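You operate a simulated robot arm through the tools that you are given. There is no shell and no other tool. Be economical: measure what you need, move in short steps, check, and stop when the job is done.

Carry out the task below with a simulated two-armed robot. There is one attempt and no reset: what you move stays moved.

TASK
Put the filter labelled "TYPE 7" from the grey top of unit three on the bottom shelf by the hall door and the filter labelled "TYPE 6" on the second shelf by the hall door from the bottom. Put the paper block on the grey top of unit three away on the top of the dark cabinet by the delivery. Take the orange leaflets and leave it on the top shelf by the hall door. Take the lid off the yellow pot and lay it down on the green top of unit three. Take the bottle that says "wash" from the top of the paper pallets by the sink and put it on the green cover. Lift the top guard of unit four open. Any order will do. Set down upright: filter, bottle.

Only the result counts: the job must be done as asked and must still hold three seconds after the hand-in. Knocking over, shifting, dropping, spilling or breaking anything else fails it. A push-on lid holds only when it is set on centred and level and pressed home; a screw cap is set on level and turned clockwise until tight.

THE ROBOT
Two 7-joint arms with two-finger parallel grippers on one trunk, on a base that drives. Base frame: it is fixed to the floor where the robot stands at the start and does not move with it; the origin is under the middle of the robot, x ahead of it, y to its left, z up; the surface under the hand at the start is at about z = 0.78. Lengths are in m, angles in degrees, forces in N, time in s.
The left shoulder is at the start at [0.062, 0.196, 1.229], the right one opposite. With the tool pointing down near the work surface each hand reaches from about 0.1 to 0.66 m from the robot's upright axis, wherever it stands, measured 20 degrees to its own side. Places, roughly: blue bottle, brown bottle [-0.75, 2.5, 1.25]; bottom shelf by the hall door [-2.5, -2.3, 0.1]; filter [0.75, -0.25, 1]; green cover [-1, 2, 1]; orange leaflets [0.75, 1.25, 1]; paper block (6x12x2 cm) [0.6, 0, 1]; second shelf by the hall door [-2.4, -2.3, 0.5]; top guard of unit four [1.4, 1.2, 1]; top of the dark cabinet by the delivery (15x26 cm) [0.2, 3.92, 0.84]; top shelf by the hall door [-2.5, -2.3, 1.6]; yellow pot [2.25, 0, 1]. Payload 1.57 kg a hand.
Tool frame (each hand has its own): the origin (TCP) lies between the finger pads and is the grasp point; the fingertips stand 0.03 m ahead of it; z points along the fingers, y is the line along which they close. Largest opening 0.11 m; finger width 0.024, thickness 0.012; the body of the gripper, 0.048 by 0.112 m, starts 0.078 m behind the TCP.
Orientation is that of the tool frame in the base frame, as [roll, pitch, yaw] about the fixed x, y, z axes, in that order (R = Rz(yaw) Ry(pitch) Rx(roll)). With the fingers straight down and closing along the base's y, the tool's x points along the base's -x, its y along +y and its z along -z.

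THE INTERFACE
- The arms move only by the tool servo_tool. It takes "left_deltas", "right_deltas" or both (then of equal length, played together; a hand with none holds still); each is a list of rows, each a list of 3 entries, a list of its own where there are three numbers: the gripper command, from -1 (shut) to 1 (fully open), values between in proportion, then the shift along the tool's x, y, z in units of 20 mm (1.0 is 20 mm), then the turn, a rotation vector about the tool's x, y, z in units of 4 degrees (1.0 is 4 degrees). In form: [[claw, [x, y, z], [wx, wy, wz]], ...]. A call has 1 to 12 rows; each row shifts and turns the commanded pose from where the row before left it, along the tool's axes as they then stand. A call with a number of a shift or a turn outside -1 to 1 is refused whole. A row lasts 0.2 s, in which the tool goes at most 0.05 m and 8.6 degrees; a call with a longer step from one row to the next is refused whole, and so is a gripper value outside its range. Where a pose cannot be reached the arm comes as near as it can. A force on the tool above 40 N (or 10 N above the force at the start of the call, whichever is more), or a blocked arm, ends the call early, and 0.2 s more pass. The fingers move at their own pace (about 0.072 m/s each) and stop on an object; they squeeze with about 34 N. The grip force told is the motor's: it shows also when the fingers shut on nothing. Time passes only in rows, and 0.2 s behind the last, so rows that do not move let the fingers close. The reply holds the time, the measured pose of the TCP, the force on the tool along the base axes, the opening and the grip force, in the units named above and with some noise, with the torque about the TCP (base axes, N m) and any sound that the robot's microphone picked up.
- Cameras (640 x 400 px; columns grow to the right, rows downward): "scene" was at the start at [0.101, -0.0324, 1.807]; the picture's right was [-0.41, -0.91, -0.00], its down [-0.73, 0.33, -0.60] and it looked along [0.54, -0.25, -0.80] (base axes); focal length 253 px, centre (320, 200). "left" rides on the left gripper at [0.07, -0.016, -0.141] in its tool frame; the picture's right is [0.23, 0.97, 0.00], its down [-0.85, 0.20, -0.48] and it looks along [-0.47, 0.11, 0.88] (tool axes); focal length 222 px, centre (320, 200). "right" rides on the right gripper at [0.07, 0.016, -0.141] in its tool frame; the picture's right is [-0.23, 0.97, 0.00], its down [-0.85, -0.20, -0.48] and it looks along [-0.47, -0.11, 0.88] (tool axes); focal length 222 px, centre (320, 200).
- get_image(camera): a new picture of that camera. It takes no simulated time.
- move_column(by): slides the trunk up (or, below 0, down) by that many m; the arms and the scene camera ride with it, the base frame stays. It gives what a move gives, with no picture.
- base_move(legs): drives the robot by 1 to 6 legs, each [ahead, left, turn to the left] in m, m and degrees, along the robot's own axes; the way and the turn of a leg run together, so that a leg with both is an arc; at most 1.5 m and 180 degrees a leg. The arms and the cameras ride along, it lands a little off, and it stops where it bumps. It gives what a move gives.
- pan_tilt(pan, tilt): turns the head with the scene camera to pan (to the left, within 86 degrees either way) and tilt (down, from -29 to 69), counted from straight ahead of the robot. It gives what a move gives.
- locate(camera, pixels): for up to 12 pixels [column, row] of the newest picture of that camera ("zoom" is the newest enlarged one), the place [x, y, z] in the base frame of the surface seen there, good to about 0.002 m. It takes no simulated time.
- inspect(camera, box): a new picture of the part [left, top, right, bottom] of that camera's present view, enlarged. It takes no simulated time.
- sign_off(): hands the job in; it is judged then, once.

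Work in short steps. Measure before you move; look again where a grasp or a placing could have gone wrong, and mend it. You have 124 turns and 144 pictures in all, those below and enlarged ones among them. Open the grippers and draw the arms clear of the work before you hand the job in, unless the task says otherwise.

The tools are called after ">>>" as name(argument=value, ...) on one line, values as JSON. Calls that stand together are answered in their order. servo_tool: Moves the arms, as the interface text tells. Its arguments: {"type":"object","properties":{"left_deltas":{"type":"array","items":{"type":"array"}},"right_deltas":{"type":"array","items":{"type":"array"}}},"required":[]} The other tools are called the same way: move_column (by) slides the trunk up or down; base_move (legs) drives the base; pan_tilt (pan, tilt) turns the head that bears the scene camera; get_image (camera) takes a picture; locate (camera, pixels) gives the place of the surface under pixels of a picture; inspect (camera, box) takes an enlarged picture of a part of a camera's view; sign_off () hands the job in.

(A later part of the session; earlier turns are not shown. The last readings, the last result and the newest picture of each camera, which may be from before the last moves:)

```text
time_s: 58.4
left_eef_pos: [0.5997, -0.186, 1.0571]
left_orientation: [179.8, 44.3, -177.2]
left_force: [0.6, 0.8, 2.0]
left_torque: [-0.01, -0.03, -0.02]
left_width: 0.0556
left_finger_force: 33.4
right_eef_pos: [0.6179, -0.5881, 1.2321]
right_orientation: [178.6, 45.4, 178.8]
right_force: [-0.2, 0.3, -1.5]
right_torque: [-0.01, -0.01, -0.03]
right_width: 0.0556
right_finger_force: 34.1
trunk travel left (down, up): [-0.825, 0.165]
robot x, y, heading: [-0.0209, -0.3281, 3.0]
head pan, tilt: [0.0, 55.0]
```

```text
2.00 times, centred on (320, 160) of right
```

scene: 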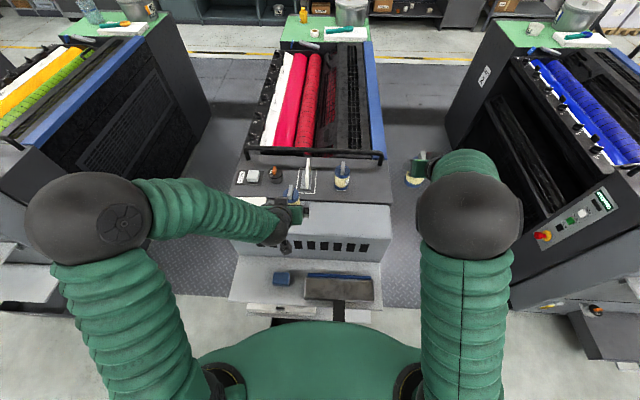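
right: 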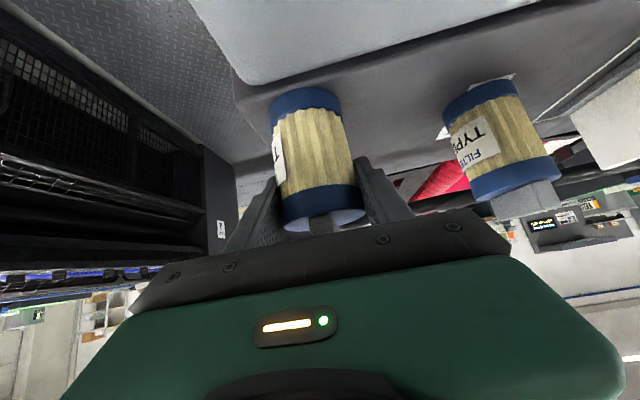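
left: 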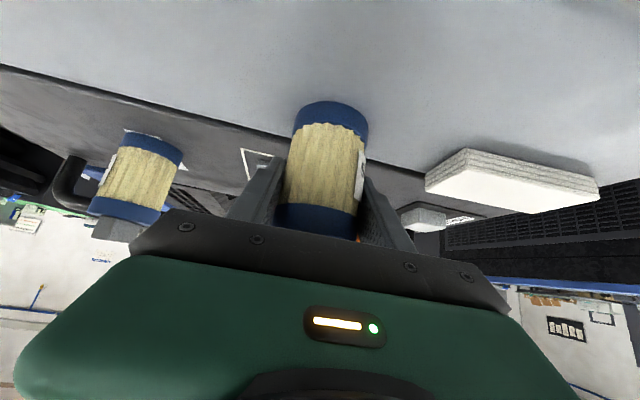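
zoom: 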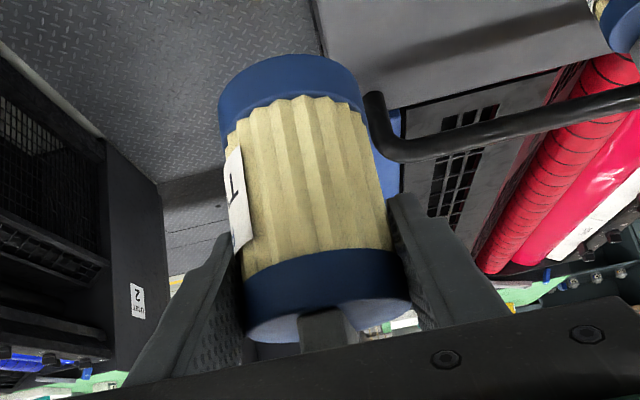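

A is gripped (0.0556). I lift it and draw both hands back a little, then drive backward and round toward the shelf.

>>> servo_tool(left_deltas=[[-1, [-0.695, 0, -0.719], [0, 0, 0]], [-1, [-0.695, 0, -0.719], [0, 0, 0]], [-1, [-0.695, 0, -0.719], [0, 0, 0]], [-1, [-0.695, 0, -0.719], [0, 0, 0]], [-1, [-0.695, 0, -0.719], [0, 0, 0]], [-1, [-0.695, 0, -0.719], [0, 0, 0]], [-1, [-0.695, 0, -0.719], [0, 0, 0]], [-1, [-0.695, 0, -0.719], [0, 0, 0]]])

>>> base_move(legs=[[-0.4, 0, 0], [0, 0, -93], [0.75, 0, 0], [0, -1.05, 0], [0, -1.0, 0]])

>>> pan_tilt(pan=0, tilt=35)

>>> get_image(camera="scene")

```text
time_s: 60.2
left_eef_pos: [0.5999, -0.1863, 1.2176]
left_orientation: [179.8, 44.3, -177.3]
left_force: [-0.4, -0.3, -1.2]
left_torque: [0.02, -0.02, 0.02]
left_width: 0.0553
left_finger_force: 34.2
right_eef_pos: [0.6171, -0.5882, 1.2318]
right_orientation: [178.6, 45.4, 178.8]
right_force: [-0.5, -1.0, -0.6]
right_torque: [0.0, 0.01, 0.03]
right_width: 0.0557
right_finger_force: 33.3
trunk travel left (down, up): [-0.825, 0.165]
robot x, y, heading: [-0.0265, -0.3275, 3.1]
head pan, tilt: [0.0, 55.0]
```

```text
time_s: 80.0
left_eef_pos: [-2.3703, -1.7264, 1.2159]
left_orientation: [179.8, 44.2, 89.3]
left_force: [1.6, 0.1, -1.1]
left_torque: [-0.01, 0.0, -0.01]
left_width: 0.0552
left_finger_force: 34.0
right_eef_pos: [-2.7781, -1.7206, 1.2321]
right_orientation: [178.8, 45.4, 85.4]
right_force: [0.2, 0.2, -0.3]
right_torque: [0.02, -0.01, -0.01]
right_width: 0.0557
right_finger_force: 33.7
trunk travel left (down, up): [-0.825, 0.165]
robot x, y, heading: [-2.4722, -1.0951, -90.2]
head pan, tilt: [0.0, 55.0]
```

```text
time_s: 80.9
left_eef_pos: [-2.3749, -1.7241, 1.2176]
left_orientation: [179.9, 44.4, 89.3]
left_force: [0.3, 0.2, -1.4]
left_torque: [0.05, 0.02, -0.02]
left_width: 0.0555
left_finger_force: 33.6
right_eef_pos: [-2.7781, -1.7182, 1.2322]
right_orientation: [178.7, 45.5, 85.3]
right_force: [0.4, 0.4, -0.6]
right_torque: [0.01, 0.02, 0.01]
right_width: 0.0561
right_finger_force: 33.8
trunk travel left (down, up): [-0.825, 0.165]
robot x, y, heading: [-2.4731, -1.0981, -90.2]
head pan, tilt: [0.0, 35.0]
```

```text
110 pictures are left
```

scene: 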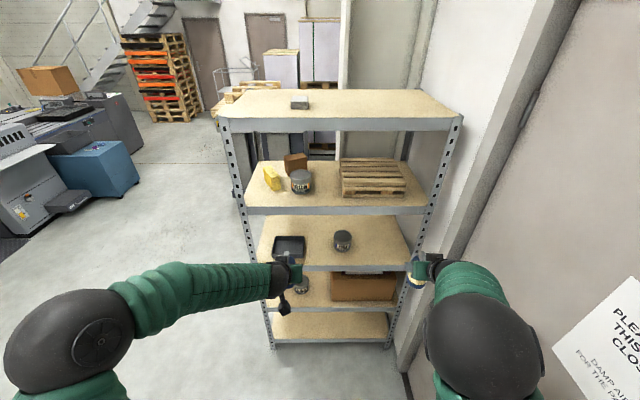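

I measure shelf 2 and 1 landmarks in this view, then lower the trunk.

>>> locate(camera="scene", pixels=[[318, 302], [318, 285], [303, 290], [335, 295], [395, 290], [275, 312], [395, 312], [330, 325], [315, 340], [280, 345], [385, 345], [420, 305]])

>>> move_column(by=-0.6)

>>> pan_tilt(pan=0, tilt=35)

>>> get_image(camera="scene")

```text
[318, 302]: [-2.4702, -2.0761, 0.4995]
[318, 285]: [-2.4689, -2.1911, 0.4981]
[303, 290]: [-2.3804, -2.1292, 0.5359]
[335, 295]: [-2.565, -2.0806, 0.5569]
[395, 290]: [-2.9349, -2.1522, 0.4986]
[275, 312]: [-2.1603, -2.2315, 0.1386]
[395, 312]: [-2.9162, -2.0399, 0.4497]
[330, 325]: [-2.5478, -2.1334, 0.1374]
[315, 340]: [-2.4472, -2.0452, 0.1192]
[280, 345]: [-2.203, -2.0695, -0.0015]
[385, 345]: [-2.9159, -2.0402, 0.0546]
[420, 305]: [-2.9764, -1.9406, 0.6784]
```

```text
refused: -0.6 is not a number from -0.4 to 0.4
```

```text
time_s: 81.5
left_eef_pos: [-2.375, -1.724, 1.2176]
left_orientation: [179.8, 44.3, 89.2]
left_force: [-0.4, 1.1, -1.2]
left_torque: [0.03, -0.04, 0.01]
left_width: 0.0555
left_finger_force: 34.1
right_eef_pos: [-2.7782, -1.7199, 1.2333]
right_orientation: [178.6, 45.5, 85.2]
right_force: [0.4, -0.3, -1.9]
right_torque: [0.02, 0.0, 0.01]
right_width: 0.056
right_finger_force: 34.5
trunk travel left (down, up): [-0.825, 0.165]
robot x, y, heading: [-2.4752, -1.0935, -90.3]
head pan, tilt: [0.0, 35.0]
```

```text
109 pictures are left
```

scene: 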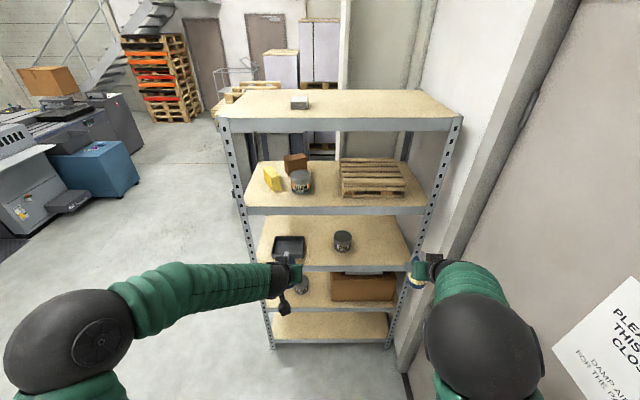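

Trunk moves are capped at 0.4; I lower by 0.4 and look.

>>> move_column(by=-0.4)

>>> pan_tilt(pan=0, tilt=40)

>>> get_image(camera="scene")

>>> inspect(camera="scene", box=[240, 180, 440, 305])

```text
time_s: 85.3
left_eef_pos: [-2.3734, -1.724, 0.8176]
left_orientation: [179.7, 44.3, 89.1]
left_force: [-0.7, 0.3, -1.6]
left_torque: [0.02, -0.02, 0.02]
left_width: 0.0552
left_finger_force: 33.5
right_eef_pos: [-2.7772, -1.7183, 0.8329]
right_orientation: [178.6, 45.5, 85.3]
right_force: [0.5, -0.5, -1.4]
right_torque: [-0.05, -0.01, 0.02]
right_width: 0.056
right_finger_force: 33.9
trunk travel left (down, up): [-0.425, 0.565]
robot x, y, heading: [-2.471, -1.0966, -90.2]
head pan, tilt: [0.0, 35.0]
```

```text
time_s: 86.0
left_eef_pos: [-2.3741, -1.7244, 0.8178]
left_orientation: [179.8, 44.3, 89.2]
left_force: [-0.4, 0.4, -0.9]
left_torque: [0.03, 0.02, 0.01]
left_width: 0.0557
left_finger_force: 33.9
right_eef_pos: [-2.7784, -1.7199, 0.8334]
right_orientation: [178.7, 45.5, 85.3]
right_force: [0.4, 0.3, -1.4]
right_torque: [0.01, -0.01, 0.01]
right_width: 0.056
right_finger_force: 34.3
trunk travel left (down, up): [-0.425, 0.565]
robot x, y, heading: [-2.4719, -1.0918, -90.4]
head pan, tilt: [0.0, 40.0]
```

```text
108 pictures are left
```

scene: 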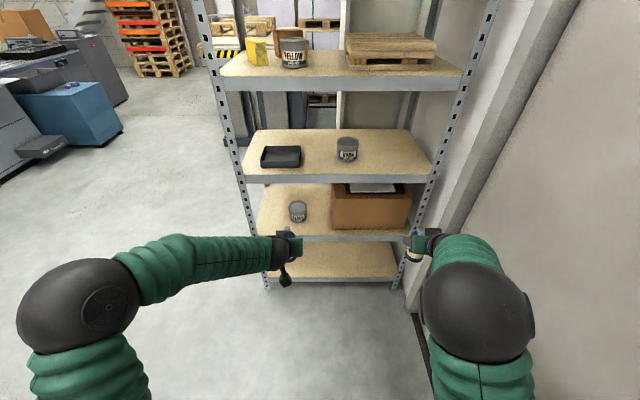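

```text
3.20 times, centred on (340, 242) of scene
```

zoom: 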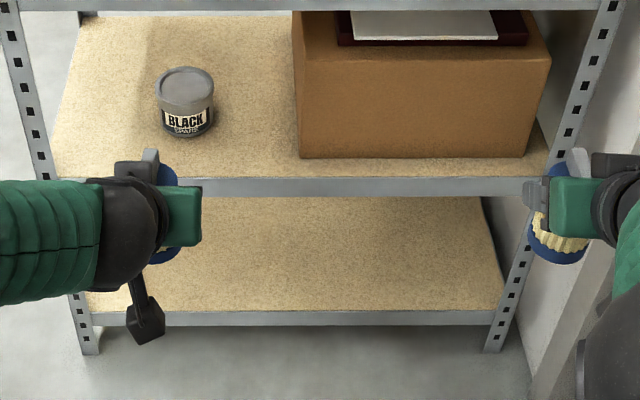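

>>> locate(camera="zoom", pixels=[[187, 130], [158, 100], [213, 100], [298, 155], [250, 165], [100, 165], [240, 100], [360, 290], [530, 240]])

```text
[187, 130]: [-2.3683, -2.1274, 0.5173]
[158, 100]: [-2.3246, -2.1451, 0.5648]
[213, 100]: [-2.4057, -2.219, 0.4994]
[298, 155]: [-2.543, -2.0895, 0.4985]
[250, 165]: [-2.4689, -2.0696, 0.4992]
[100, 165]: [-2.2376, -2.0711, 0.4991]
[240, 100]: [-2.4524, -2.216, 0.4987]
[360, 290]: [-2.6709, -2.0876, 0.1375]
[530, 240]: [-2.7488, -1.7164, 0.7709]
```

The middle gap at x≈−2.474 (between can edge −2.405 and box edge −2.543) suits filter 6; the bottom shelf is empty. First filter 7: I draw the left hand back and lower the trunk.

>>> servo_tool(left_deltas=[[-1, [0.72, 0, -0.695], [0, 0, 0]], [-1, [0.72, 0, -0.695], [0, 0, 0]], [-1, [0.72, 0, -0.695], [0, 0, 0]], [-1, [0.72, 0, -0.695], [0, 0, 0]], [-1, [0.72, 0, -0.695], [0, 0, 0]], [-1, [0.72, 0, -0.695], [0, 0, 0]], [-1, [0.72, 0, -0.695], [0, 0, 0]]])

>>> move_column(by=-0.4)

>>> move_column(by=-0.17)

>>> pan_tilt(pan=-10, tilt=35)

>>> get_image(camera="scene")

```text
time_s: 87.6
left_eef_pos: [-2.3728, -1.5821, 0.8172]
left_orientation: [179.8, 44.3, 89.3]
left_force: [0.4, 0.6, -0.9]
left_torque: [0.02, -0.02, -0.01]
left_width: 0.0552
left_finger_force: 34.1
right_eef_pos: [-2.7787, -1.7181, 0.8329]
right_orientation: [178.5, 45.5, 85.4]
right_force: [-0.4, -0.2, -2.5]
right_torque: [0.0, 0.03, 0.01]
right_width: 0.0559
right_finger_force: 34.0
trunk travel left (down, up): [-0.425, 0.565]
robot x, y, heading: [-2.4742, -1.097, -90.1]
head pan, tilt: [0.0, 40.0]
```

```text
time_s: 91.4
left_eef_pos: [-2.3721, -1.5826, 0.4161]
left_orientation: [179.8, 44.3, 89.1]
left_force: [0.0, -0.5, -0.9]
left_torque: [0.04, -0.01, 0.03]
left_width: 0.0554
left_finger_force: 33.6
right_eef_pos: [-2.7783, -1.7181, 0.4329]
right_orientation: [178.7, 45.5, 85.3]
right_force: [0.0, 0.1, -1.5]
right_torque: [-0.03, 0.0, 0.03]
right_width: 0.0556
right_finger_force: 34.0
trunk travel left (down, up): [-0.025, 0.965]
robot x, y, heading: [-2.4712, -1.0959, -90.2]
head pan, tilt: [0.0, 40.0]
```

```text
time_s: 92.1
left_eef_pos: [-2.3716, -1.5828, 0.3918]
left_orientation: [179.8, 44.4, 89.2]
left_force: [-0.9, 0.8, -0.5]
left_torque: [-0.01, 0.01, -0.04]
left_width: 0.0552
left_finger_force: 33.9
right_eef_pos: [-2.7778, -1.718, 0.4076]
right_orientation: [178.6, 45.5, 85.4]
right_force: [0.3, 0.1, -0.6]
right_torque: [-0.01, -0.02, 0.0]
right_width: 0.0559
right_finger_force: 33.9
right hand out of reach, approached as far as the arm can: row 1
trunk travel left (down, up): [0.0, 0.99]
robot x, y, heading: [-2.4725, -1.0981, -90.3]
head pan, tilt: [0.0, 40.0]
```

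```text
time_s: 92.8
left_eef_pos: [-2.372, -1.5836, 0.3919]
left_orientation: [179.8, 44.3, 89.2]
left_force: [-0.3, 0.3, -1.5]
left_torque: [0.0, -0.02, -0.01]
left_width: 0.0554
left_finger_force: 34.0
right_eef_pos: [-2.7779, -1.717, 0.4064]
right_orientation: [178.7, 45.5, 85.3]
right_force: [-0.3, 0.6, -0.3]
right_torque: [0.0, 0.0, -0.03]
right_width: 0.056
right_finger_force: 34.5
trunk travel left (down, up): [0.0, 0.99]
robot x, y, heading: [-2.4705, -1.0923, -90.1]
head pan, tilt: [-10.0, 35.0]
```

```text
106 pictures are left
```

scene: 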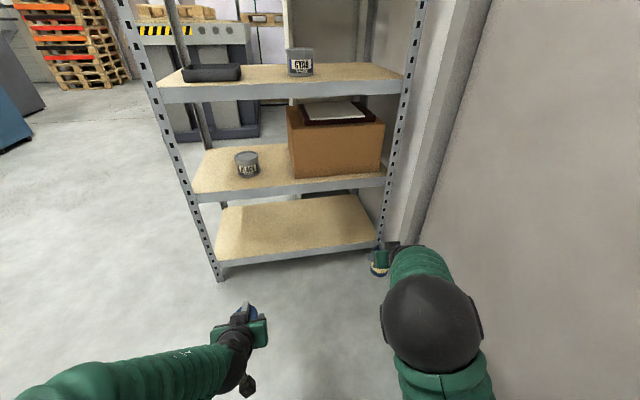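

Trunk is at the bottom; the right hand lowers another 0.16 m and shifts a little inward.

>>> servo_tool(right_deltas=[[-1, [0.713, 0.5, 0.7], [0, 0, 0]], [-1, [0.713, 0.5, 0.7], [0, 0, 0]], [-1, [0.713, 0.5, 0.7], [0, 0, 0]], [-1, [0.713, 0.5, 0.7], [0, 0, 0]], [-1, [0.713, 0.5, 0.7], [0, 0, 0]], [-1, [0.713, 0.5, 0.7], [0, 0, 0]], [-1, [0.713, 0.5, 0.7], [0, 0, 0]], [-1, [0.713, 0.5, 0.7], [0, 0, 0]]])

>>> get_image(camera="scene")

>>> inspect(camera="scene", box=[320, 220, 440, 295])

```text
time_s: 94.8
left_eef_pos: [-2.3723, -1.5831, 0.39]
left_orientation: [179.8, 44.2, 89.2]
left_force: [-0.1, -0.6, -1.2]
left_torque: [0.0, -0.02, -0.01]
left_width: 0.0554
left_finger_force: 34.5
right_eef_pos: [-2.7448, -1.7241, 0.2606]
right_orientation: [176.8, 46.8, 78.5]
right_force: [0.4, 0.3, -2.2]
right_torque: [-0.03, 0.02, -0.04]
right_width: 0.0558
right_finger_force: 34.2
trunk travel left (down, up): [0.0, 0.99]
robot x, y, heading: [-2.4758, -1.0929, -90.3]
head pan, tilt: [-10.0, 35.0]
stopped in row 8 (right hand): the arm was blocked; the commanded pose is now the measured one
```

```text
105 pictures are left
```

scene: 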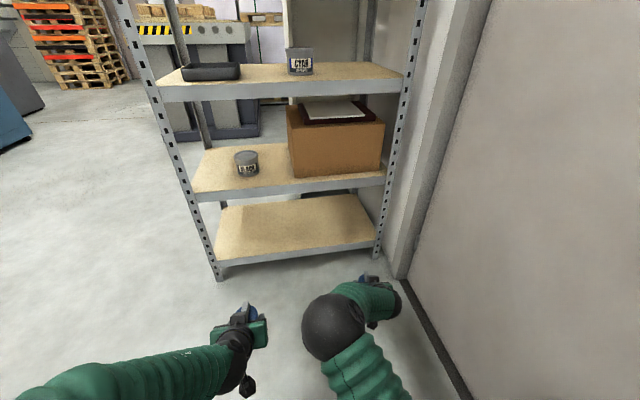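

```text
5.33 times, centred on (380, 258) of scene
```

zoom: 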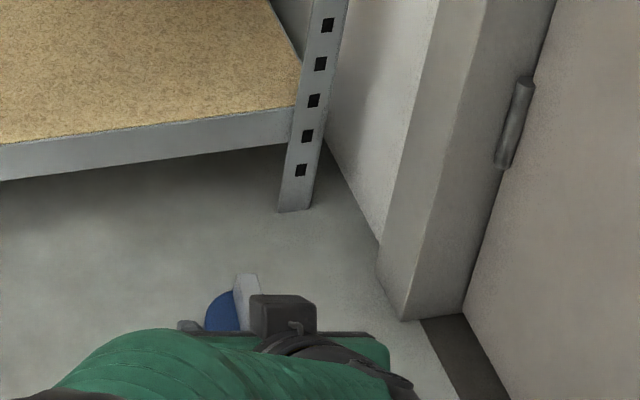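

The right elbow swings inward near the left hand when that hand reaches far. I move the left hand outward, pull the right hand 8 cm back and undo its yaw error.

>>> servo_tool(left_deltas=[[-1, [0, 0.8, 0], [0, 0, 0]], [-1, [0, 0.8, 0], [0, 0, 0]], [-1, [0, 0.8, 0], [0, 0, 0]], [-1, [0, 0.8, 0], [0, 0, 0]], [-1, [0, 0.8, 0], [0, 0, 0]], [-1, [0, 0.8, 0], [0, 0, 0]], [-1, [0, 0.8, 0], [0, 0, 0]], [-1, [0, 0.8, 0], [0, 0, 0]], [-1, [0, 0.8, 0], [0, 0, 0]], [-1, [0, 0.8, 0], [0, 0, 0]]], right_deltas=[[-1, [0, 0, 0], [0, 0, 0]], [-1, [0, 0, 0], [0, 0, 0]], [-1, [0, 0, 0], [0, 0, 0]], [-1, [0, 0, 0], [0, 0, 0]], [-1, [0.457, 0, -0.486], [-0.21, 0, -0.2]], [-1, [0.457, 0, -0.486], [-0.21, 0, -0.2]], [-1, [0.457, 0, -0.486], [-0.21, 0, -0.2]], [-1, [0.457, 0, -0.486], [-0.21, 0, -0.2]], [-1, [0.457, 0, -0.486], [-0.21, 0, -0.2]], [-1, [0.457, 0, -0.486], [-0.21, 0, -0.2]]])

>>> get_image(camera="scene")

```text
time_s: 97.0
left_eef_pos: [-2.2186, -1.5834, 0.3906]
left_orientation: [179.8, 44.4, 89.2]
left_force: [-0.3, -0.4, -0.8]
left_torque: [-0.01, -0.01, 0.01]
left_width: 0.0554
left_finger_force: 34.4
right_eef_pos: [-2.7979, -1.6431, 0.2757]
right_orientation: [174.8, 48.6, 75.6]
right_force: [0.2, -0.2, -1.0]
right_torque: [-0.05, -0.03, 0.01]
right_width: 0.0557
right_finger_force: 34.7
trunk travel left (down, up): [0.0, 0.99]
robot x, y, heading: [-2.4737, -1.0956, -90.6]
head pan, tilt: [-10.0, 35.0]
stopped in row 10 (right hand): the arm was blocked; the commanded pose is now the measured one
```

```text
103 pictures are left
```

scene: 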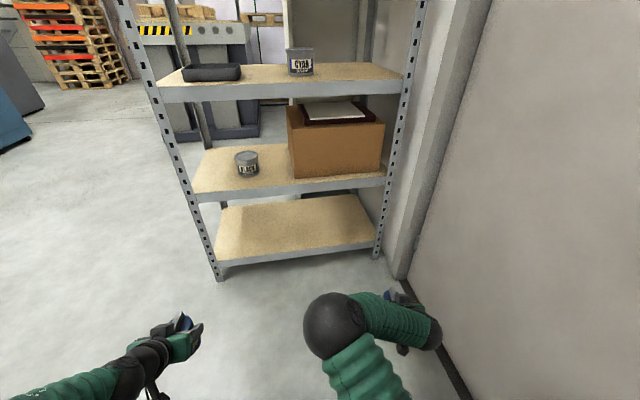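

The right arm is in a bad elbow posture. I raise the hand to where it was comfortable and straighten it.

>>> servo_tool(right_deltas=[[-1, [-0.72, 0.05, -0.66], [0, 0, 0]], [-1, [-0.72, 0.05, -0.66], [0, 0, 0]], [-1, [-0.72, 0.05, -0.66], [0, 0, 0]], [-1, [-0.72, 0.05, -0.66], [0, 0, 0]], [-1, [-0.72, 0.05, -0.66], [-0.2, 0.14, -0.29]], [-1, [-0.72, 0.05, -0.66], [-0.2, 0.14, -0.29]], [-1, [-0.72, 0.05, -0.66], [-0.2, 0.14, -0.29]], [-1, [0, 0, 0], [-0.2, 0.14, -0.29]], [-1, [0, 0, 0], [-0.2, 0.14, -0.29]], [-1, [0, 0, 0], [-0.2, 0.14, -0.29]], [-1, [0, 0, 0], [-0.2, 0.14, -0.29]], [-1, [0, 0, 0], [-0.2, 0.14, -0.29]]])

>>> get_image(camera="scene")

```text
time_s: 99.6
left_eef_pos: [-2.2199, -1.5826, 0.3938]
left_orientation: [179.8, 44.5, 89.2]
left_force: [-0.4, -0.1, -1.0]
left_torque: [-0.04, 0.0, 0.0]
left_width: 0.0554
left_finger_force: 34.5
right_eef_pos: [-2.795, -1.6412, 0.4082]
right_orientation: [178.9, 44.0, 90.4]
right_force: [0.4, 0.2, -1.6]
right_torque: [0.04, -0.01, 0.0]
right_width: 0.0559
right_finger_force: 33.6
trunk travel left (down, up): [0.0, 0.99]
robot x, y, heading: [-2.4726, -1.0974, -90.4]
head pan, tilt: [-10.0, 35.0]
```

```text
102 pictures are left
```

scene: 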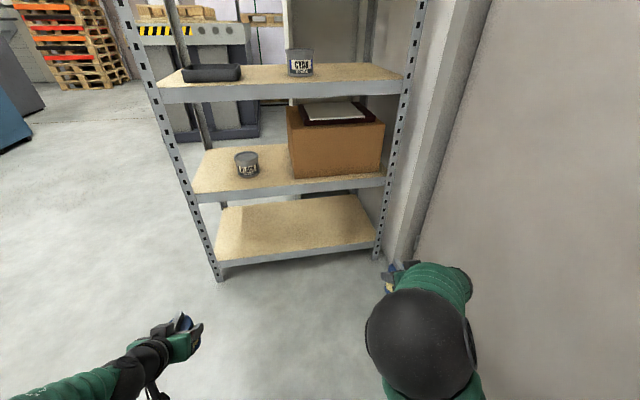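

Good again. I bring it inward to about 0.15 m right of centre (mirror of the left's easy posture).

>>> servo_tool(right_deltas=[[-1, [-0.14, 0.97, 0.135], [0, 0, 0]], [-1, [-0.14, 0.97, 0.135], [0, 0, 0]], [-1, [-0.14, 0.97, 0.135], [0, 0, 0]], [-1, [-0.14, 0.97, 0.135], [0, 0, 0]], [-1, [-0.14, 0.97, 0.135], [0, 0, 0]], [-1, [-0.14, 0.97, 0.135], [0, 0, 0]], [-1, [-0.14, 0.97, 0.135], [0, 0, 0]], [-1, [-0.14, 0.97, 0.135], [0, 0, 0]], [-1, [-0.14, 0.97, 0.135], [0, 0, 0]]])

>>> get_image(camera="scene")

```text
time_s: 101.8
left_eef_pos: [-2.2183, -1.5838, 0.3922]
left_orientation: [179.8, 44.5, 89.2]
left_force: [-0.5, 0.6, -1.3]
left_torque: [-0.01, 0.0, 0.01]
left_width: 0.0554
left_finger_force: 33.2
right_eef_pos: [-2.6736, -1.6759, 0.4159]
right_orientation: [178.9, 44.5, 84.4]
right_force: [0.0, 0.7, -0.8]
right_torque: [0.0, 0.06, 0.04]
right_width: 0.0559
right_finger_force: 34.5
trunk travel left (down, up): [0.0, 0.99]
robot x, y, heading: [-2.4765, -1.0935, -90.2]
head pan, tilt: [-10.0, 35.0]
stopped in row 9 (right hand): the arm was blocked; the commanded pose is now the measured one
```

```text
101 pictures are left
```

scene: 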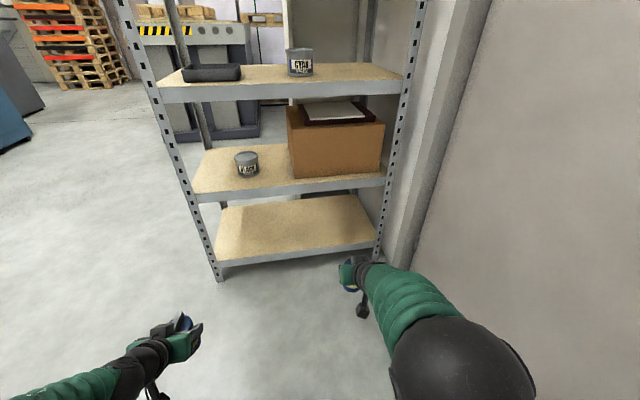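

The elbow is now against the door. I drive 0.3 m left, away from the door, and straighten the hand.

>>> base_move(legs=[[0, 0.3, 0]])

>>> servo_tool(right_deltas=[[-1, [0, 0.7, 0], [-0.2, 0, -0.2]], [-1, [0, 0.7, 0], [-0.2, 0, -0.2]], [-1, [0, 0.7, 0], [-0.2, 0, -0.2]], [-1, [0, 0.7, 0], [-0.2, 0, -0.2]], [-1, [0.3, 0, 0.3], [0, 0, 0]], [-1, [0.71, 0, 0.7], [0, 0, 0]], [-1, [0.71, 0, 0.7], [0, 0, 0]], [-1, [0.71, 0, 0.7], [0, 0, 0]], [-1, [0.71, 0, 0.7], [0, 0, 0]], [-1, [0.71, 0, 0.7], [0, 0, 0]], [-1, [0.71, 0, 0.7], [0, 0, 0]]])

>>> get_image(camera="scene")

```text
time_s: 103.8
left_eef_pos: [-1.9173, -1.5847, 0.3932]
left_orientation: [179.8, 44.6, 89.3]
left_force: [0.1, 0.4, -1.7]
left_torque: [-0.04, 0.02, -0.02]
left_width: 0.0552
left_finger_force: 34.1
right_eef_pos: [-2.3693, -1.6777, 0.4168]
right_orientation: [178.8, 44.4, 84.5]
right_force: [0.8, -0.3, -0.2]
right_torque: [-0.01, 0.01, -0.02]
right_width: 0.0558
right_finger_force: 34.0
trunk travel left (down, up): [0.0, 0.99]
robot x, y, heading: [-2.172, -1.0941, -90.1]
head pan, tilt: [-10.0, 35.0]
```

```text
time_s: 105.2
left_eef_pos: [-1.9165, -1.5838, 0.3941]
left_orientation: [179.9, 44.6, 89.3]
left_force: [0.3, -0.9, -1.8]
left_torque: [0.0, -0.04, 0.01]
left_width: 0.0553
left_finger_force: 33.9
right_eef_pos: [-2.3995, -1.6892, 0.4457]
right_orientation: [169.1, 48.8, 71.6]
right_force: [0.0, -0.6, -0.8]
right_torque: [0.0, 0.03, -0.01]
right_width: 0.0557
right_finger_force: 33.9
trunk travel left (down, up): [0.0, 0.99]
robot x, y, heading: [-2.1725, -1.0942, -90.1]
head pan, tilt: [-10.0, 35.0]
stopped in row 6 (right hand): the arm was blocked; the commanded pose is now the measured one
```

```text
100 pictures are left
```

scene: 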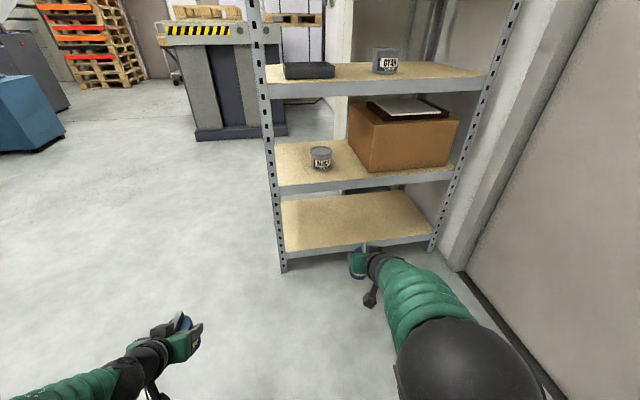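

The right arm prefers pointing ~18° outward. I turn the base left by 18° so that the hand points straight at the shelf, then level the hand.

>>> base_move(legs=[[0, 0, 18]])

>>> servo_tool(right_deltas=[[-1, [0, -0.3, 0], [0.4, 0.16, 0]], [-1, [0, -0.3, 0], [0.4, 0.16, 0]], [-1, [0, -0.3, 0], [0.4, 0.16, 0]], [-1, [0, -0.3, 0], [0.4, 0.16, 0]], [-1, [0, -0.3, 0], [0.4, 0.16, 0]], [-1, [0, -0.3, 0], [0.4, 0.16, 0]]])

>>> get_image(camera="scene")

```text
time_s: 106.7
left_eef_pos: [-1.7773, -1.4799, 0.3939]
left_orientation: [179.9, 44.7, 107.5]
left_force: [0.4, 0.0, -0.8]
left_torque: [0.01, -0.01, 0.0]
left_width: 0.0553
left_finger_force: 34.0
right_eef_pos: [-2.2019, -1.7309, 0.4455]
right_orientation: [169.0, 48.8, 90.1]
right_force: [0.0, -0.3, 0.0]
right_torque: [0.01, -0.01, 0.0]
right_width: 0.0559
right_finger_force: 34.1
trunk travel left (down, up): [0.0, 0.99]
robot x, y, heading: [-2.1729, -1.0937, -71.8]
head pan, tilt: [-10.0, 35.0]
```

```text
time_s: 108.0
left_eef_pos: [-1.7777, -1.48, 0.3969]
left_orientation: [179.8, 44.6, 107.4]
left_force: [0.4, 0.1, -1.4]
left_torque: [0.02, -0.04, 0.0]
left_width: 0.0553
left_finger_force: 33.5
right_eef_pos: [-2.2512, -1.7381, 0.4541]
right_orientation: [177.0, 45.9, 87.4]
right_force: [0.7, 0.1, -0.2]
right_torque: [0.03, 0.01, 0.0]
right_width: 0.0555
right_finger_force: 34.1
trunk travel left (down, up): [0.0, 0.99]
robot x, y, heading: [-2.1737, -1.0938, -72.3]
head pan, tilt: [-10.0, 35.0]
```

```text
99 pictures are left
```

scene: 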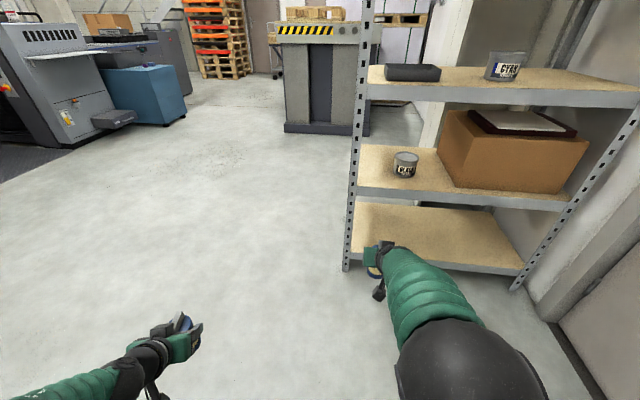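

It follows well now. Lowering the hand to z≈0.26 in this posture.

>>> servo_tool(right_deltas=[[-1, [0.69, 0, 0.66], [0, 0, 0]], [-1, [0.69, 0, 0.66], [0, 0, 0]], [-1, [0.69, 0, 0.66], [0, 0, 0]], [-1, [0.69, 0, 0.66], [0, 0, 0]], [-1, [0.69, 0, 0.66], [0, 0, 0]], [-1, [0.69, 0, 0.66], [0, 0, 0]], [-1, [0.69, 0, 0.66], [0, 0, 0]], [-1, [0.69, 0, 0.66], [0, 0, 0]], [-1, [0.69, 0, 0.66], [0, 0, 0]], [-1, [0.69, 0, 0.66], [0, 0, 0]]])

>>> get_image(camera="scene")

```text
time_s: 110.2
left_eef_pos: [-1.7776, -1.4802, 0.3946]
left_orientation: [179.8, 44.6, 107.5]
left_force: [-0.1, 0.2, -1.8]
left_torque: [0.04, 0.05, -0.02]
left_width: 0.0552
left_finger_force: 34.5
right_eef_pos: [-2.2367, -1.73, 0.2525]
right_orientation: [179.0, 45.1, 90.5]
right_force: [0.0, 0.3, -1.7]
right_torque: [0.03, 0.03, 0.04]
right_width: 0.0559
right_finger_force: 34.1
trunk travel left (down, up): [0.0, 0.99]
robot x, y, heading: [-2.1716, -1.0986, -72.0]
head pan, tilt: [-10.0, 35.0]
```

```text
98 pictures are left
```

scene: 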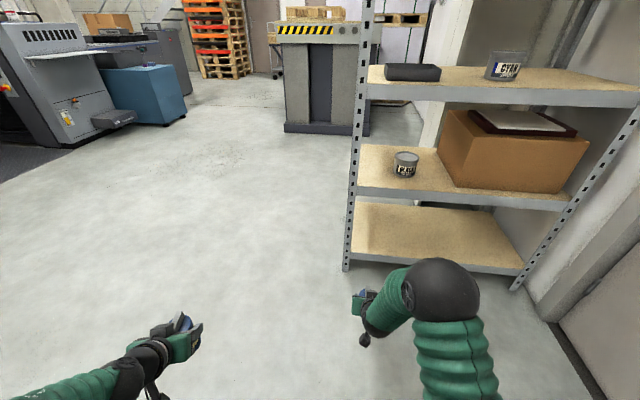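

Pose is right (z 0.2525, level). I drive right 0.32 and ahead 0.2 to line up with the bottom shelf, then check.

>>> base_move(legs=[[0, -0.32, 0], [0.19, 0, 0]])

>>> pan_tilt(pan=-15, tilt=40)

>>> get_image(camera="scene")

>>> get_image(camera="right")

```text
time_s: 113.6
left_eef_pos: [-2.0342, -1.7652, 0.3939]
left_orientation: [179.8, 44.6, 107.1]
left_force: [-0.5, -0.1, -0.9]
left_torque: [0.01, 0.0, 0.0]
left_width: 0.0553
left_finger_force: 33.9
right_eef_pos: [-2.4946, -2.0113, 0.2535]
right_orientation: [179.1, 45.2, 90.0]
right_force: [-0.7, 0.5, -1.8]
right_torque: [-0.01, 0.02, -0.03]
right_width: 0.0559
right_finger_force: 34.2
trunk travel left (down, up): [0.0, 0.99]
robot x, y, heading: [-2.4236, -1.3799, -72.6]
head pan, tilt: [-10.0, 35.0]
```

```text
time_s: 114.2
left_eef_pos: [-2.0332, -1.7647, 0.3941]
left_orientation: [179.8, 44.7, 107.0]
left_force: [-0.4, 0.7, -0.7]
left_torque: [0.01, 0.03, 0.0]
left_width: 0.0553
left_finger_force: 33.9
right_eef_pos: [-2.4954, -2.0125, 0.2527]
right_orientation: [179.0, 45.1, 90.2]
right_force: [0.5, -0.4, -1.0]
right_torque: [-0.03, 0.03, 0.0]
right_width: 0.0559
right_finger_force: 33.6
trunk travel left (down, up): [0.0, 0.99]
robot x, y, heading: [-2.4232, -1.3765, -72.4]
head pan, tilt: [-15.0, 40.0]
```

```text
97 pictures are left
```

scene: 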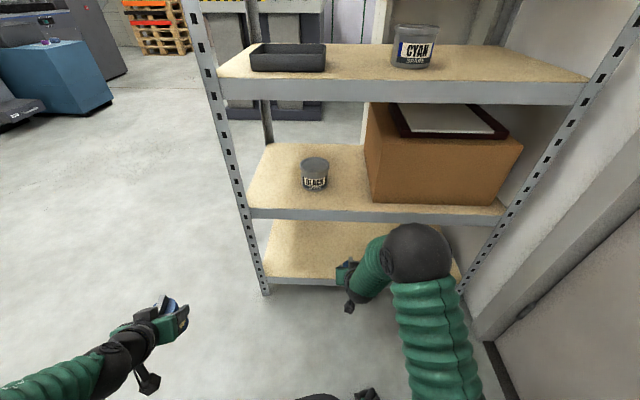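

```text
96 pictures are left
```

right: 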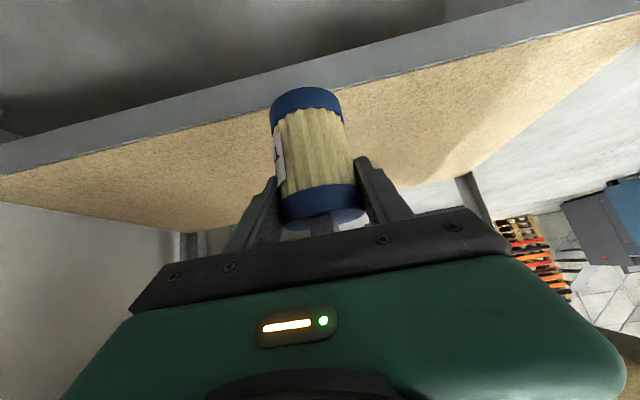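

>>> locate(camera="scene", pixels=[[418, 235], [440, 250], [385, 250], [418, 213]])

>>> base_move(legs=[[0.1, 0, 0]])

```text
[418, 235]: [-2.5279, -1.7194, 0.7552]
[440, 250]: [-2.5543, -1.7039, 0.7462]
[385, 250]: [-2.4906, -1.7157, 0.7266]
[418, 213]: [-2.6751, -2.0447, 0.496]
```

```text
time_s: 115.4
left_eef_pos: [-2.0053, -1.8595, 0.3948]
left_orientation: [179.9, 44.7, 107.2]
left_force: [0.5, -0.4, 0.0]
left_torque: [0.03, -0.02, 0.02]
left_width: 0.0554
left_finger_force: 33.7
right_eef_pos: [-2.4651, -2.1064, 0.2523]
right_orientation: [179.0, 45.1, 90.1]
right_force: [0.3, -0.2, -0.9]
right_torque: [0.0, 0.03, -0.01]
right_width: 0.0562
right_finger_force: 33.4
trunk travel left (down, up): [0.0, 0.99]
robot x, y, heading: [-2.3978, -1.4747, -72.6]
head pan, tilt: [-15.0, 40.0]
```

Inside the bottom shelf at y −2.106. I lower gently until touch.

>>> servo_tool(right_deltas=[[-1, [0.355, 0, 0.35], [0, 0, 0]], [-1, [0.355, 0, 0.35], [0, 0, 0]], [-1, [0.355, 0, 0.35], [0, 0, 0]], [-1, [0.1, 0, 0.1], [0, 0, 0]], [-1, [0.1, 0, 0.1], [0, 0, 0]], [-1, [0.1, 0, 0.1], [0, 0, 0]], [-1, [0.1, 0, 0.1], [0, 0, 0]], [-1, [0.1, 0, 0.1], [0, 0, 0]]])

>>> get_image(camera="right")

```text
time_s: 117.2
left_eef_pos: [-2.0035, -1.8611, 0.3952]
left_orientation: [179.8, 44.8, 107.1]
left_force: [-0.2, 0.5, 0.2]
left_torque: [-0.03, -0.04, 0.01]
left_width: 0.0551
left_finger_force: 34.0
right_eef_pos: [-2.4646, -2.1065, 0.21]
right_orientation: [178.9, 45.2, 90.1]
right_force: [-0.9, -0.5, -1.1]
right_torque: [-0.01, 0.0, -0.02]
right_width: 0.0559
right_finger_force: 34.1
trunk travel left (down, up): [0.0, 0.99]
robot x, y, heading: [-2.3981, -1.4707, -72.4]
head pan, tilt: [-15.0, 40.0]
```

```text
95 pictures are left
```

right: 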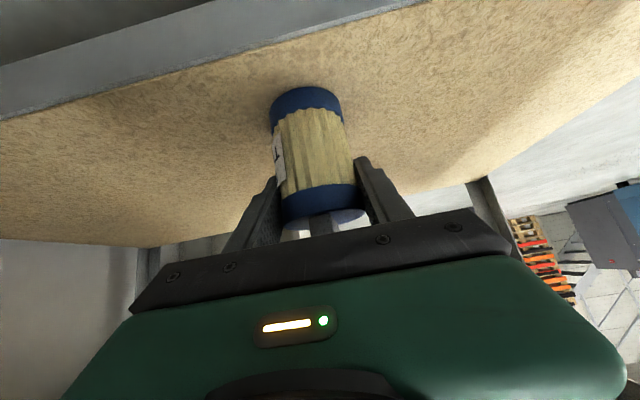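

>>> locate(camera="right", pixels=[[300, 91], [315, 91], [275, 108], [340, 108], [290, 95], [300, 75], [330, 85]])

>>> servo_tool(right_deltas=[[-1, [0.1, 0, 0.1], [0, 0, 0]], [-1, [0.1, 0, 0.1], [0, 0, 0]], [-1, [0.1, 0, 0.1], [0, 0, 0]], [-1, [0.1, 0, 0.1], [0, 0, 0]]])

```text
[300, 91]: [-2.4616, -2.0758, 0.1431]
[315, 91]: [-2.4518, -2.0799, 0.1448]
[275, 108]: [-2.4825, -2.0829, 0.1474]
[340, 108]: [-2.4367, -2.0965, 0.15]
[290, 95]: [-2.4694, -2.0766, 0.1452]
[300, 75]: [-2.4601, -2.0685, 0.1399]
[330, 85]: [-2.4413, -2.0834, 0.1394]
```

```text
time_s: 118.2
left_eef_pos: [-2.0028, -1.8593, 0.395]
left_orientation: [180.0, 44.9, 107.2]
left_force: [0.6, 0.1, -0.9]
left_torque: [-0.02, 0.02, -0.02]
left_width: 0.0554
left_finger_force: 34.0
right_eef_pos: [-2.4646, -2.1074, 0.2019]
right_orientation: [179.0, 45.8, 90.1]
right_force: [1.0, 0.2, 28.5]
right_torque: [-0.13, 0.01, -0.04]
right_width: 0.0558
right_finger_force: 34.3
trunk travel left (down, up): [0.0, 0.99]
robot x, y, heading: [-2.3973, -1.4721, -72.5]
head pan, tilt: [-15.0, 40.0]
```

Firm contact (28 N). I ease up 3 mm, open, and withdraw along the tool axis.

>>> servo_tool(right_deltas=[[-1, [-0.1, 0, -0.1], [0, 0, 0]], [0.6, [0, 0, 0], [0, 0, 0]], [0.6, [0, 0, 0], [0, 0, 0]], [0.6, [0, 0, 0], [0, 0, 0]], [0.6, [0, 0, -0.4], [0, 0, 0]], [0.6, [0, 0, -0.7], [0, 0, 0]], [0.6, [0, 0, -0.8], [0, 0, 0]], [0.6, [0, 0, -0.8], [0, 0, 0]], [0.6, [0, 0, -0.8], [0, 0, 0]], [0.6, [0, 0, -0.8], [0, 0, 0]]])

>>> get_image(camera="right")

```text
time_s: 120.4
left_eef_pos: [-2.0033, -1.8596, 0.3959]
left_orientation: [179.8, 44.7, 107.1]
left_force: [0.2, 0.5, -1.4]
left_torque: [-0.02, 0.02, -0.02]
left_width: 0.0549
left_finger_force: 33.9
right_eef_pos: [-2.4681, -2.0441, 0.2618]
right_orientation: [179.0, 45.1, 90.0]
right_force: [-0.1, 0.0, -0.4]
right_torque: [0.03, 0.0, 0.03]
right_width: 0.0881
right_finger_force: 0.0
trunk travel left (down, up): [0.0, 0.99]
robot x, y, heading: [-2.3917, -1.4725, -72.5]
head pan, tilt: [-15.0, 40.0]
```

```text
94 pictures are left
```

right: 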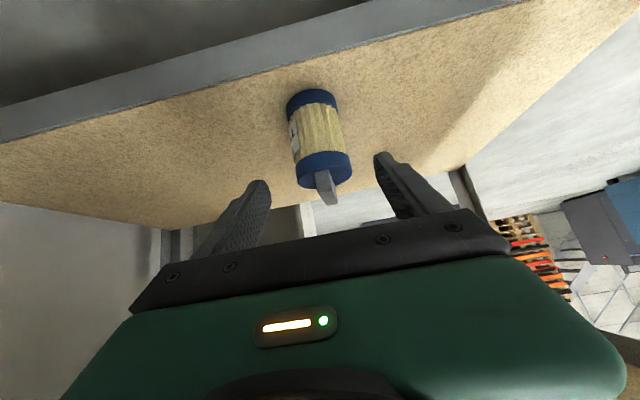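

Filter 7 stands on the bottom shelf. I back off, square up to the shelf, then set left forward/inward and right back.

>>> base_move(legs=[[-0.35, 0, 0], [0, 0, -17.5]])

>>> servo_tool(left_deltas=[[-1, [-0.46, -0.75, 0.46], [0, 0, 0]], [-1, [-0.46, -0.75, 0.46], [0, 0, 0]], [-1, [-0.46, -0.75, 0.46], [0, 0, 0]], [-1, [-0.46, -0.75, 0.46], [0, 0, 0]], [-1, [-0.46, -0.75, 0.46], [0, 0, 0]], [-1, [-0.46, -0.75, 0.46], [0, 0, 0]], [-1, [-0.46, -0.75, 0.46], [0, 0, 0]], [-1, [-0.46, -0.75, 0.46], [0, 0, 0]], [-1, [-0.46, -0.75, 0.46], [0, 0, 0]], [-1, [-0.46, -0.75, 0.46], [0, 0, 0]]], right_deltas=[[0.6, [0.43, -0.3, -0.42], [0, 0, 0]], [0.6, [0.43, -0.3, -0.42], [0, 0, 0]], [0.6, [0.43, -0.3, -0.42], [0, 0, 0]], [0.6, [0.43, -0.3, -0.42], [0, 0, 0]], [0.6, [0.43, -0.3, -0.42], [0, 0, 0]], [0.6, [0.43, -0.3, -0.42], [0, 0, 0]], [0.6, [0.43, -0.3, -0.42], [0, 0, 0]], [0.6, [0.43, -0.3, -0.42], [0, 0, 0]], [0.6, [0.43, -0.3, -0.42], [0, 0, 0]], [0.6, [0.43, -0.3, -0.42], [0, 0, 0]]])

>>> move_column(by=0.23)

>>> get_image(camera="scene")

```text
time_s: 123.7
left_eef_pos: [-2.2473, -1.6251, 0.3952]
left_orientation: [179.8, 44.8, 89.1]
left_force: [0.2, -0.3, -0.9]
left_torque: [0.01, -0.01, 0.0]
left_width: 0.0555
left_finger_force: 33.7
right_eef_pos: [-2.7437, -1.6595, 0.2614]
right_orientation: [179.0, 45.3, 72.2]
right_force: [-0.7, 0.0, 0.5]
right_torque: [0.0, -0.03, -0.04]
right_width: 0.0879
right_finger_force: 0.1
trunk travel left (down, up): [0.0, 0.99]
robot x, y, heading: [-2.5009, -1.1357, -90.6]
head pan, tilt: [-15.0, 40.0]
```

```text
time_s: 125.8
left_eef_pos: [-2.3978, -1.7548, 0.395]
left_orientation: [179.7, 44.8, 89.0]
left_force: [-0.1, 0.5, -1.0]
left_torque: [-0.02, -0.03, 0.01]
left_width: 0.0553
left_finger_force: 33.6
right_eef_pos: [-2.763, -1.5939, 0.2489]
right_orientation: [179.0, 45.2, 72.2]
right_force: [0.1, 1.0, -0.2]
right_torque: [-0.02, -0.03, -0.02]
right_width: 0.0881
right_finger_force: 0.0
right hand out of reach, approached as far as the arm can: row 5, 6, 7, 8, 9, 10
trunk travel left (down, up): [0.0, 0.99]
robot x, y, heading: [-2.503, -1.1366, -90.3]
head pan, tilt: [-15.0, 40.0]
```

```text
time_s: 128.3
left_eef_pos: [-2.3976, -1.7534, 0.6257]
left_orientation: [179.8, 44.8, 89.1]
left_force: [-0.2, -0.3, -0.9]
left_torque: [-0.03, 0.0, -0.02]
left_width: 0.0552
left_finger_force: 33.9
right_eef_pos: [-2.763, -1.5944, 0.48]
right_orientation: [179.1, 45.3, 72.2]
right_force: [0.1, -0.1, 0.3]
right_torque: [-0.01, 0.02, 0.04]
right_width: 0.0881
right_finger_force: 0.1
trunk travel left (down, up): [-0.23, 0.76]
robot x, y, heading: [-2.4958, -1.136, -90.2]
head pan, tilt: [-15.0, 40.0]
```

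```text
93 pictures are left
```

scene: 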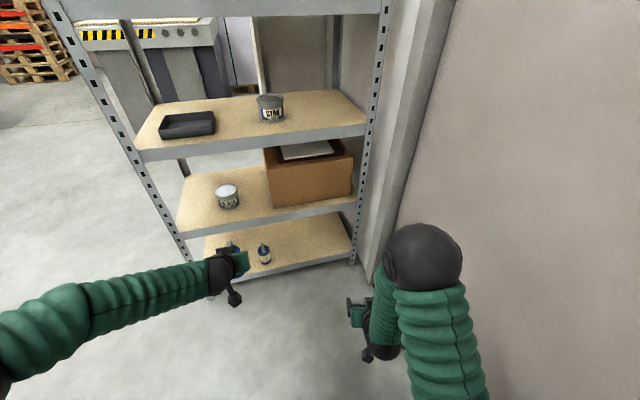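

Now base 0.076 right and 0.26 ahead, then finish with the arm.

>>> base_move(legs=[[0, -0.076, 0], [0.26, 0, 0]])

>>> get_image(camera="left")

>>> get_image(camera="scene")

```text
time_s: 130.8
left_eef_pos: [-2.4755, -2.0125, 0.6246]
left_orientation: [179.8, 44.7, 89.0]
left_force: [-0.9, 0.0, -1.7]
left_torque: [-0.01, -0.01, 0.02]
left_width: 0.0552
left_finger_force: 33.6
right_eef_pos: [-2.8415, -1.8502, 0.4785]
right_orientation: [178.9, 45.0, 72.1]
right_force: [0.1, -0.1, -0.3]
right_torque: [0.0, 0.01, 0.02]
right_width: 0.0881
right_finger_force: 0.1
trunk travel left (down, up): [-0.23, 0.76]
robot x, y, heading: [-2.5771, -1.3982, -90.5]
head pan, tilt: [-15.0, 40.0]
```

```text
92 pictures are left
```

left: 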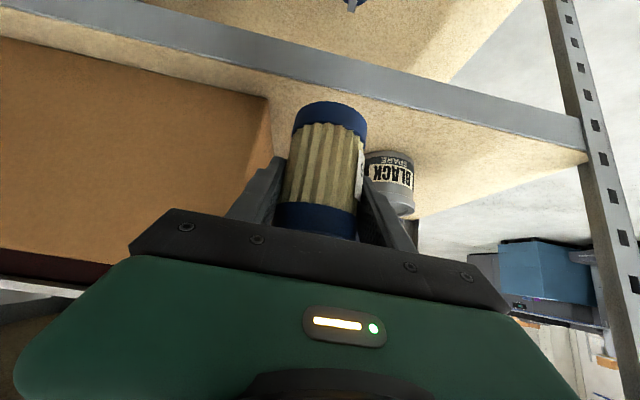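

```text
91 pictures are left
```

scene: 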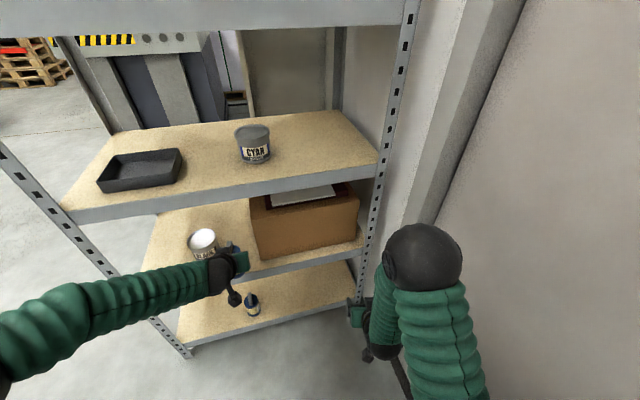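

Filter 6 sits midway between box and can. A bit more base (0.05), then arm forward 0.025 and down slowly.

>>> base_move(legs=[[0.05, 0, 0]])

>>> servo_tool(left_deltas=[[-1, [-0.44, 0, 0.44], [0, 0, 0]], [-1, [-0.44, 0, 0.44], [0, 0, 0]], [-1, [0.35, 0, 0.355], [0, 0, 0]], [-1, [0.35, 0, 0.355], [0, 0, 0]], [-1, [0.35, 0, 0.355], [0, 0, 0]], [-1, [0.35, 0, 0.355], [0, 0, 0]], [-1, [0.35, 0, 0.355], [0, 0, 0]], [-1, [0.2, 0, 0.2], [0, 0, 0]], [-1, [0.1, 0, 0.1], [0, 0, 0]]])

>>> get_image(camera="left")

>>> locate(camera="left", pixels=[[315, 103], [335, 101], [350, 104], [320, 85]])

```text
time_s: 131.7
left_eef_pos: [-2.4741, -2.0612, 0.6258]
left_orientation: [179.8, 44.8, 89.3]
left_force: [0.4, 0.7, -1.3]
left_torque: [0.01, 0.01, 0.03]
left_width: 0.0553
left_finger_force: 34.0
right_eef_pos: [-2.8407, -1.9009, 0.4794]
right_orientation: [179.0, 45.3, 72.2]
right_force: [0.5, -0.2, -0.4]
right_torque: [0.02, -0.04, 0.01]
right_width: 0.0878
right_finger_force: 0.1
trunk travel left (down, up): [-0.23, 0.76]
robot x, y, heading: [-2.5789, -1.4477, -90.1]
head pan, tilt: [-15.0, 40.0]
```

```text
time_s: 133.7
left_eef_pos: [-2.4744, -2.0837, 0.5686]
left_orientation: [179.8, 44.9, 89.2]
left_force: [0.0, -0.1, -1.4]
left_torque: [0.01, 0.02, 0.04]
left_width: 0.0555
left_finger_force: 34.2
right_eef_pos: [-2.8408, -1.8994, 0.4798]
right_orientation: [178.9, 45.3, 72.2]
right_force: [0.3, -0.7, 0.4]
right_torque: [0.02, 0.0, 0.0]
right_width: 0.0881
right_finger_force: 0.1
trunk travel left (down, up): [-0.23, 0.76]
robot x, y, heading: [-2.5785, -1.4414, -90.3]
head pan, tilt: [-15.0, 40.0]
```

```text
90 pictures are left
```

left: 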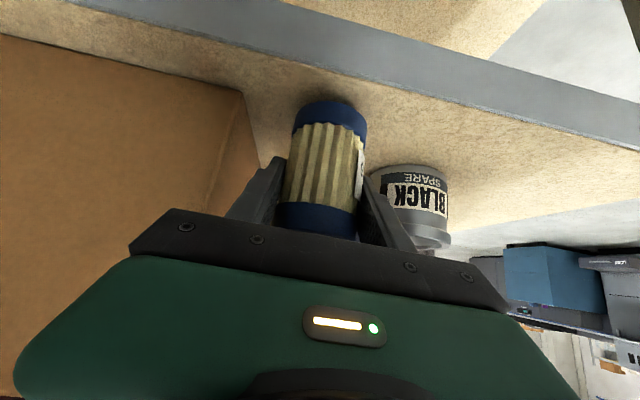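

```text
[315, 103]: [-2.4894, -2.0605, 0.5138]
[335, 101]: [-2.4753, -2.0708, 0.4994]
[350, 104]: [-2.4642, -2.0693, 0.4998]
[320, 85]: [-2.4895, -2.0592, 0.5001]
```

About 12 mm to go. I shift 8 mm further in, then lower to contact.

>>> servo_tool(left_deltas=[[-1, [-0.28, 0, 0.28], [0, 0, 0]], [-1, [0.14, 0, 0.14], [0, 0, 0]], [-1, [0.1, 0, 0.1], [0, 0, 0]], [-1, [0.1, 0, 0.1], [0, 0, 0]], [-1, [0.1, 0, 0.1], [0, 0, 0]]])

```text
time_s: 134.9
left_eef_pos: [-2.4757, -2.093, 0.5562]
left_orientation: [179.8, 44.9, 89.1]
left_force: [-0.2, 0.1, -0.5]
left_torque: [0.05, 0.0, -0.05]
left_width: 0.0553
left_finger_force: 33.5
right_eef_pos: [-2.8396, -1.8999, 0.4814]
right_orientation: [179.0, 45.3, 72.2]
right_force: [0.1, 0.0, 0.7]
right_torque: [-0.01, 0.0, 0.01]
right_width: 0.0881
right_finger_force: 0.1
trunk travel left (down, up): [-0.23, 0.76]
robot x, y, heading: [-2.5762, -1.4442, -90.1]
head pan, tilt: [-15.0, 40.0]
```

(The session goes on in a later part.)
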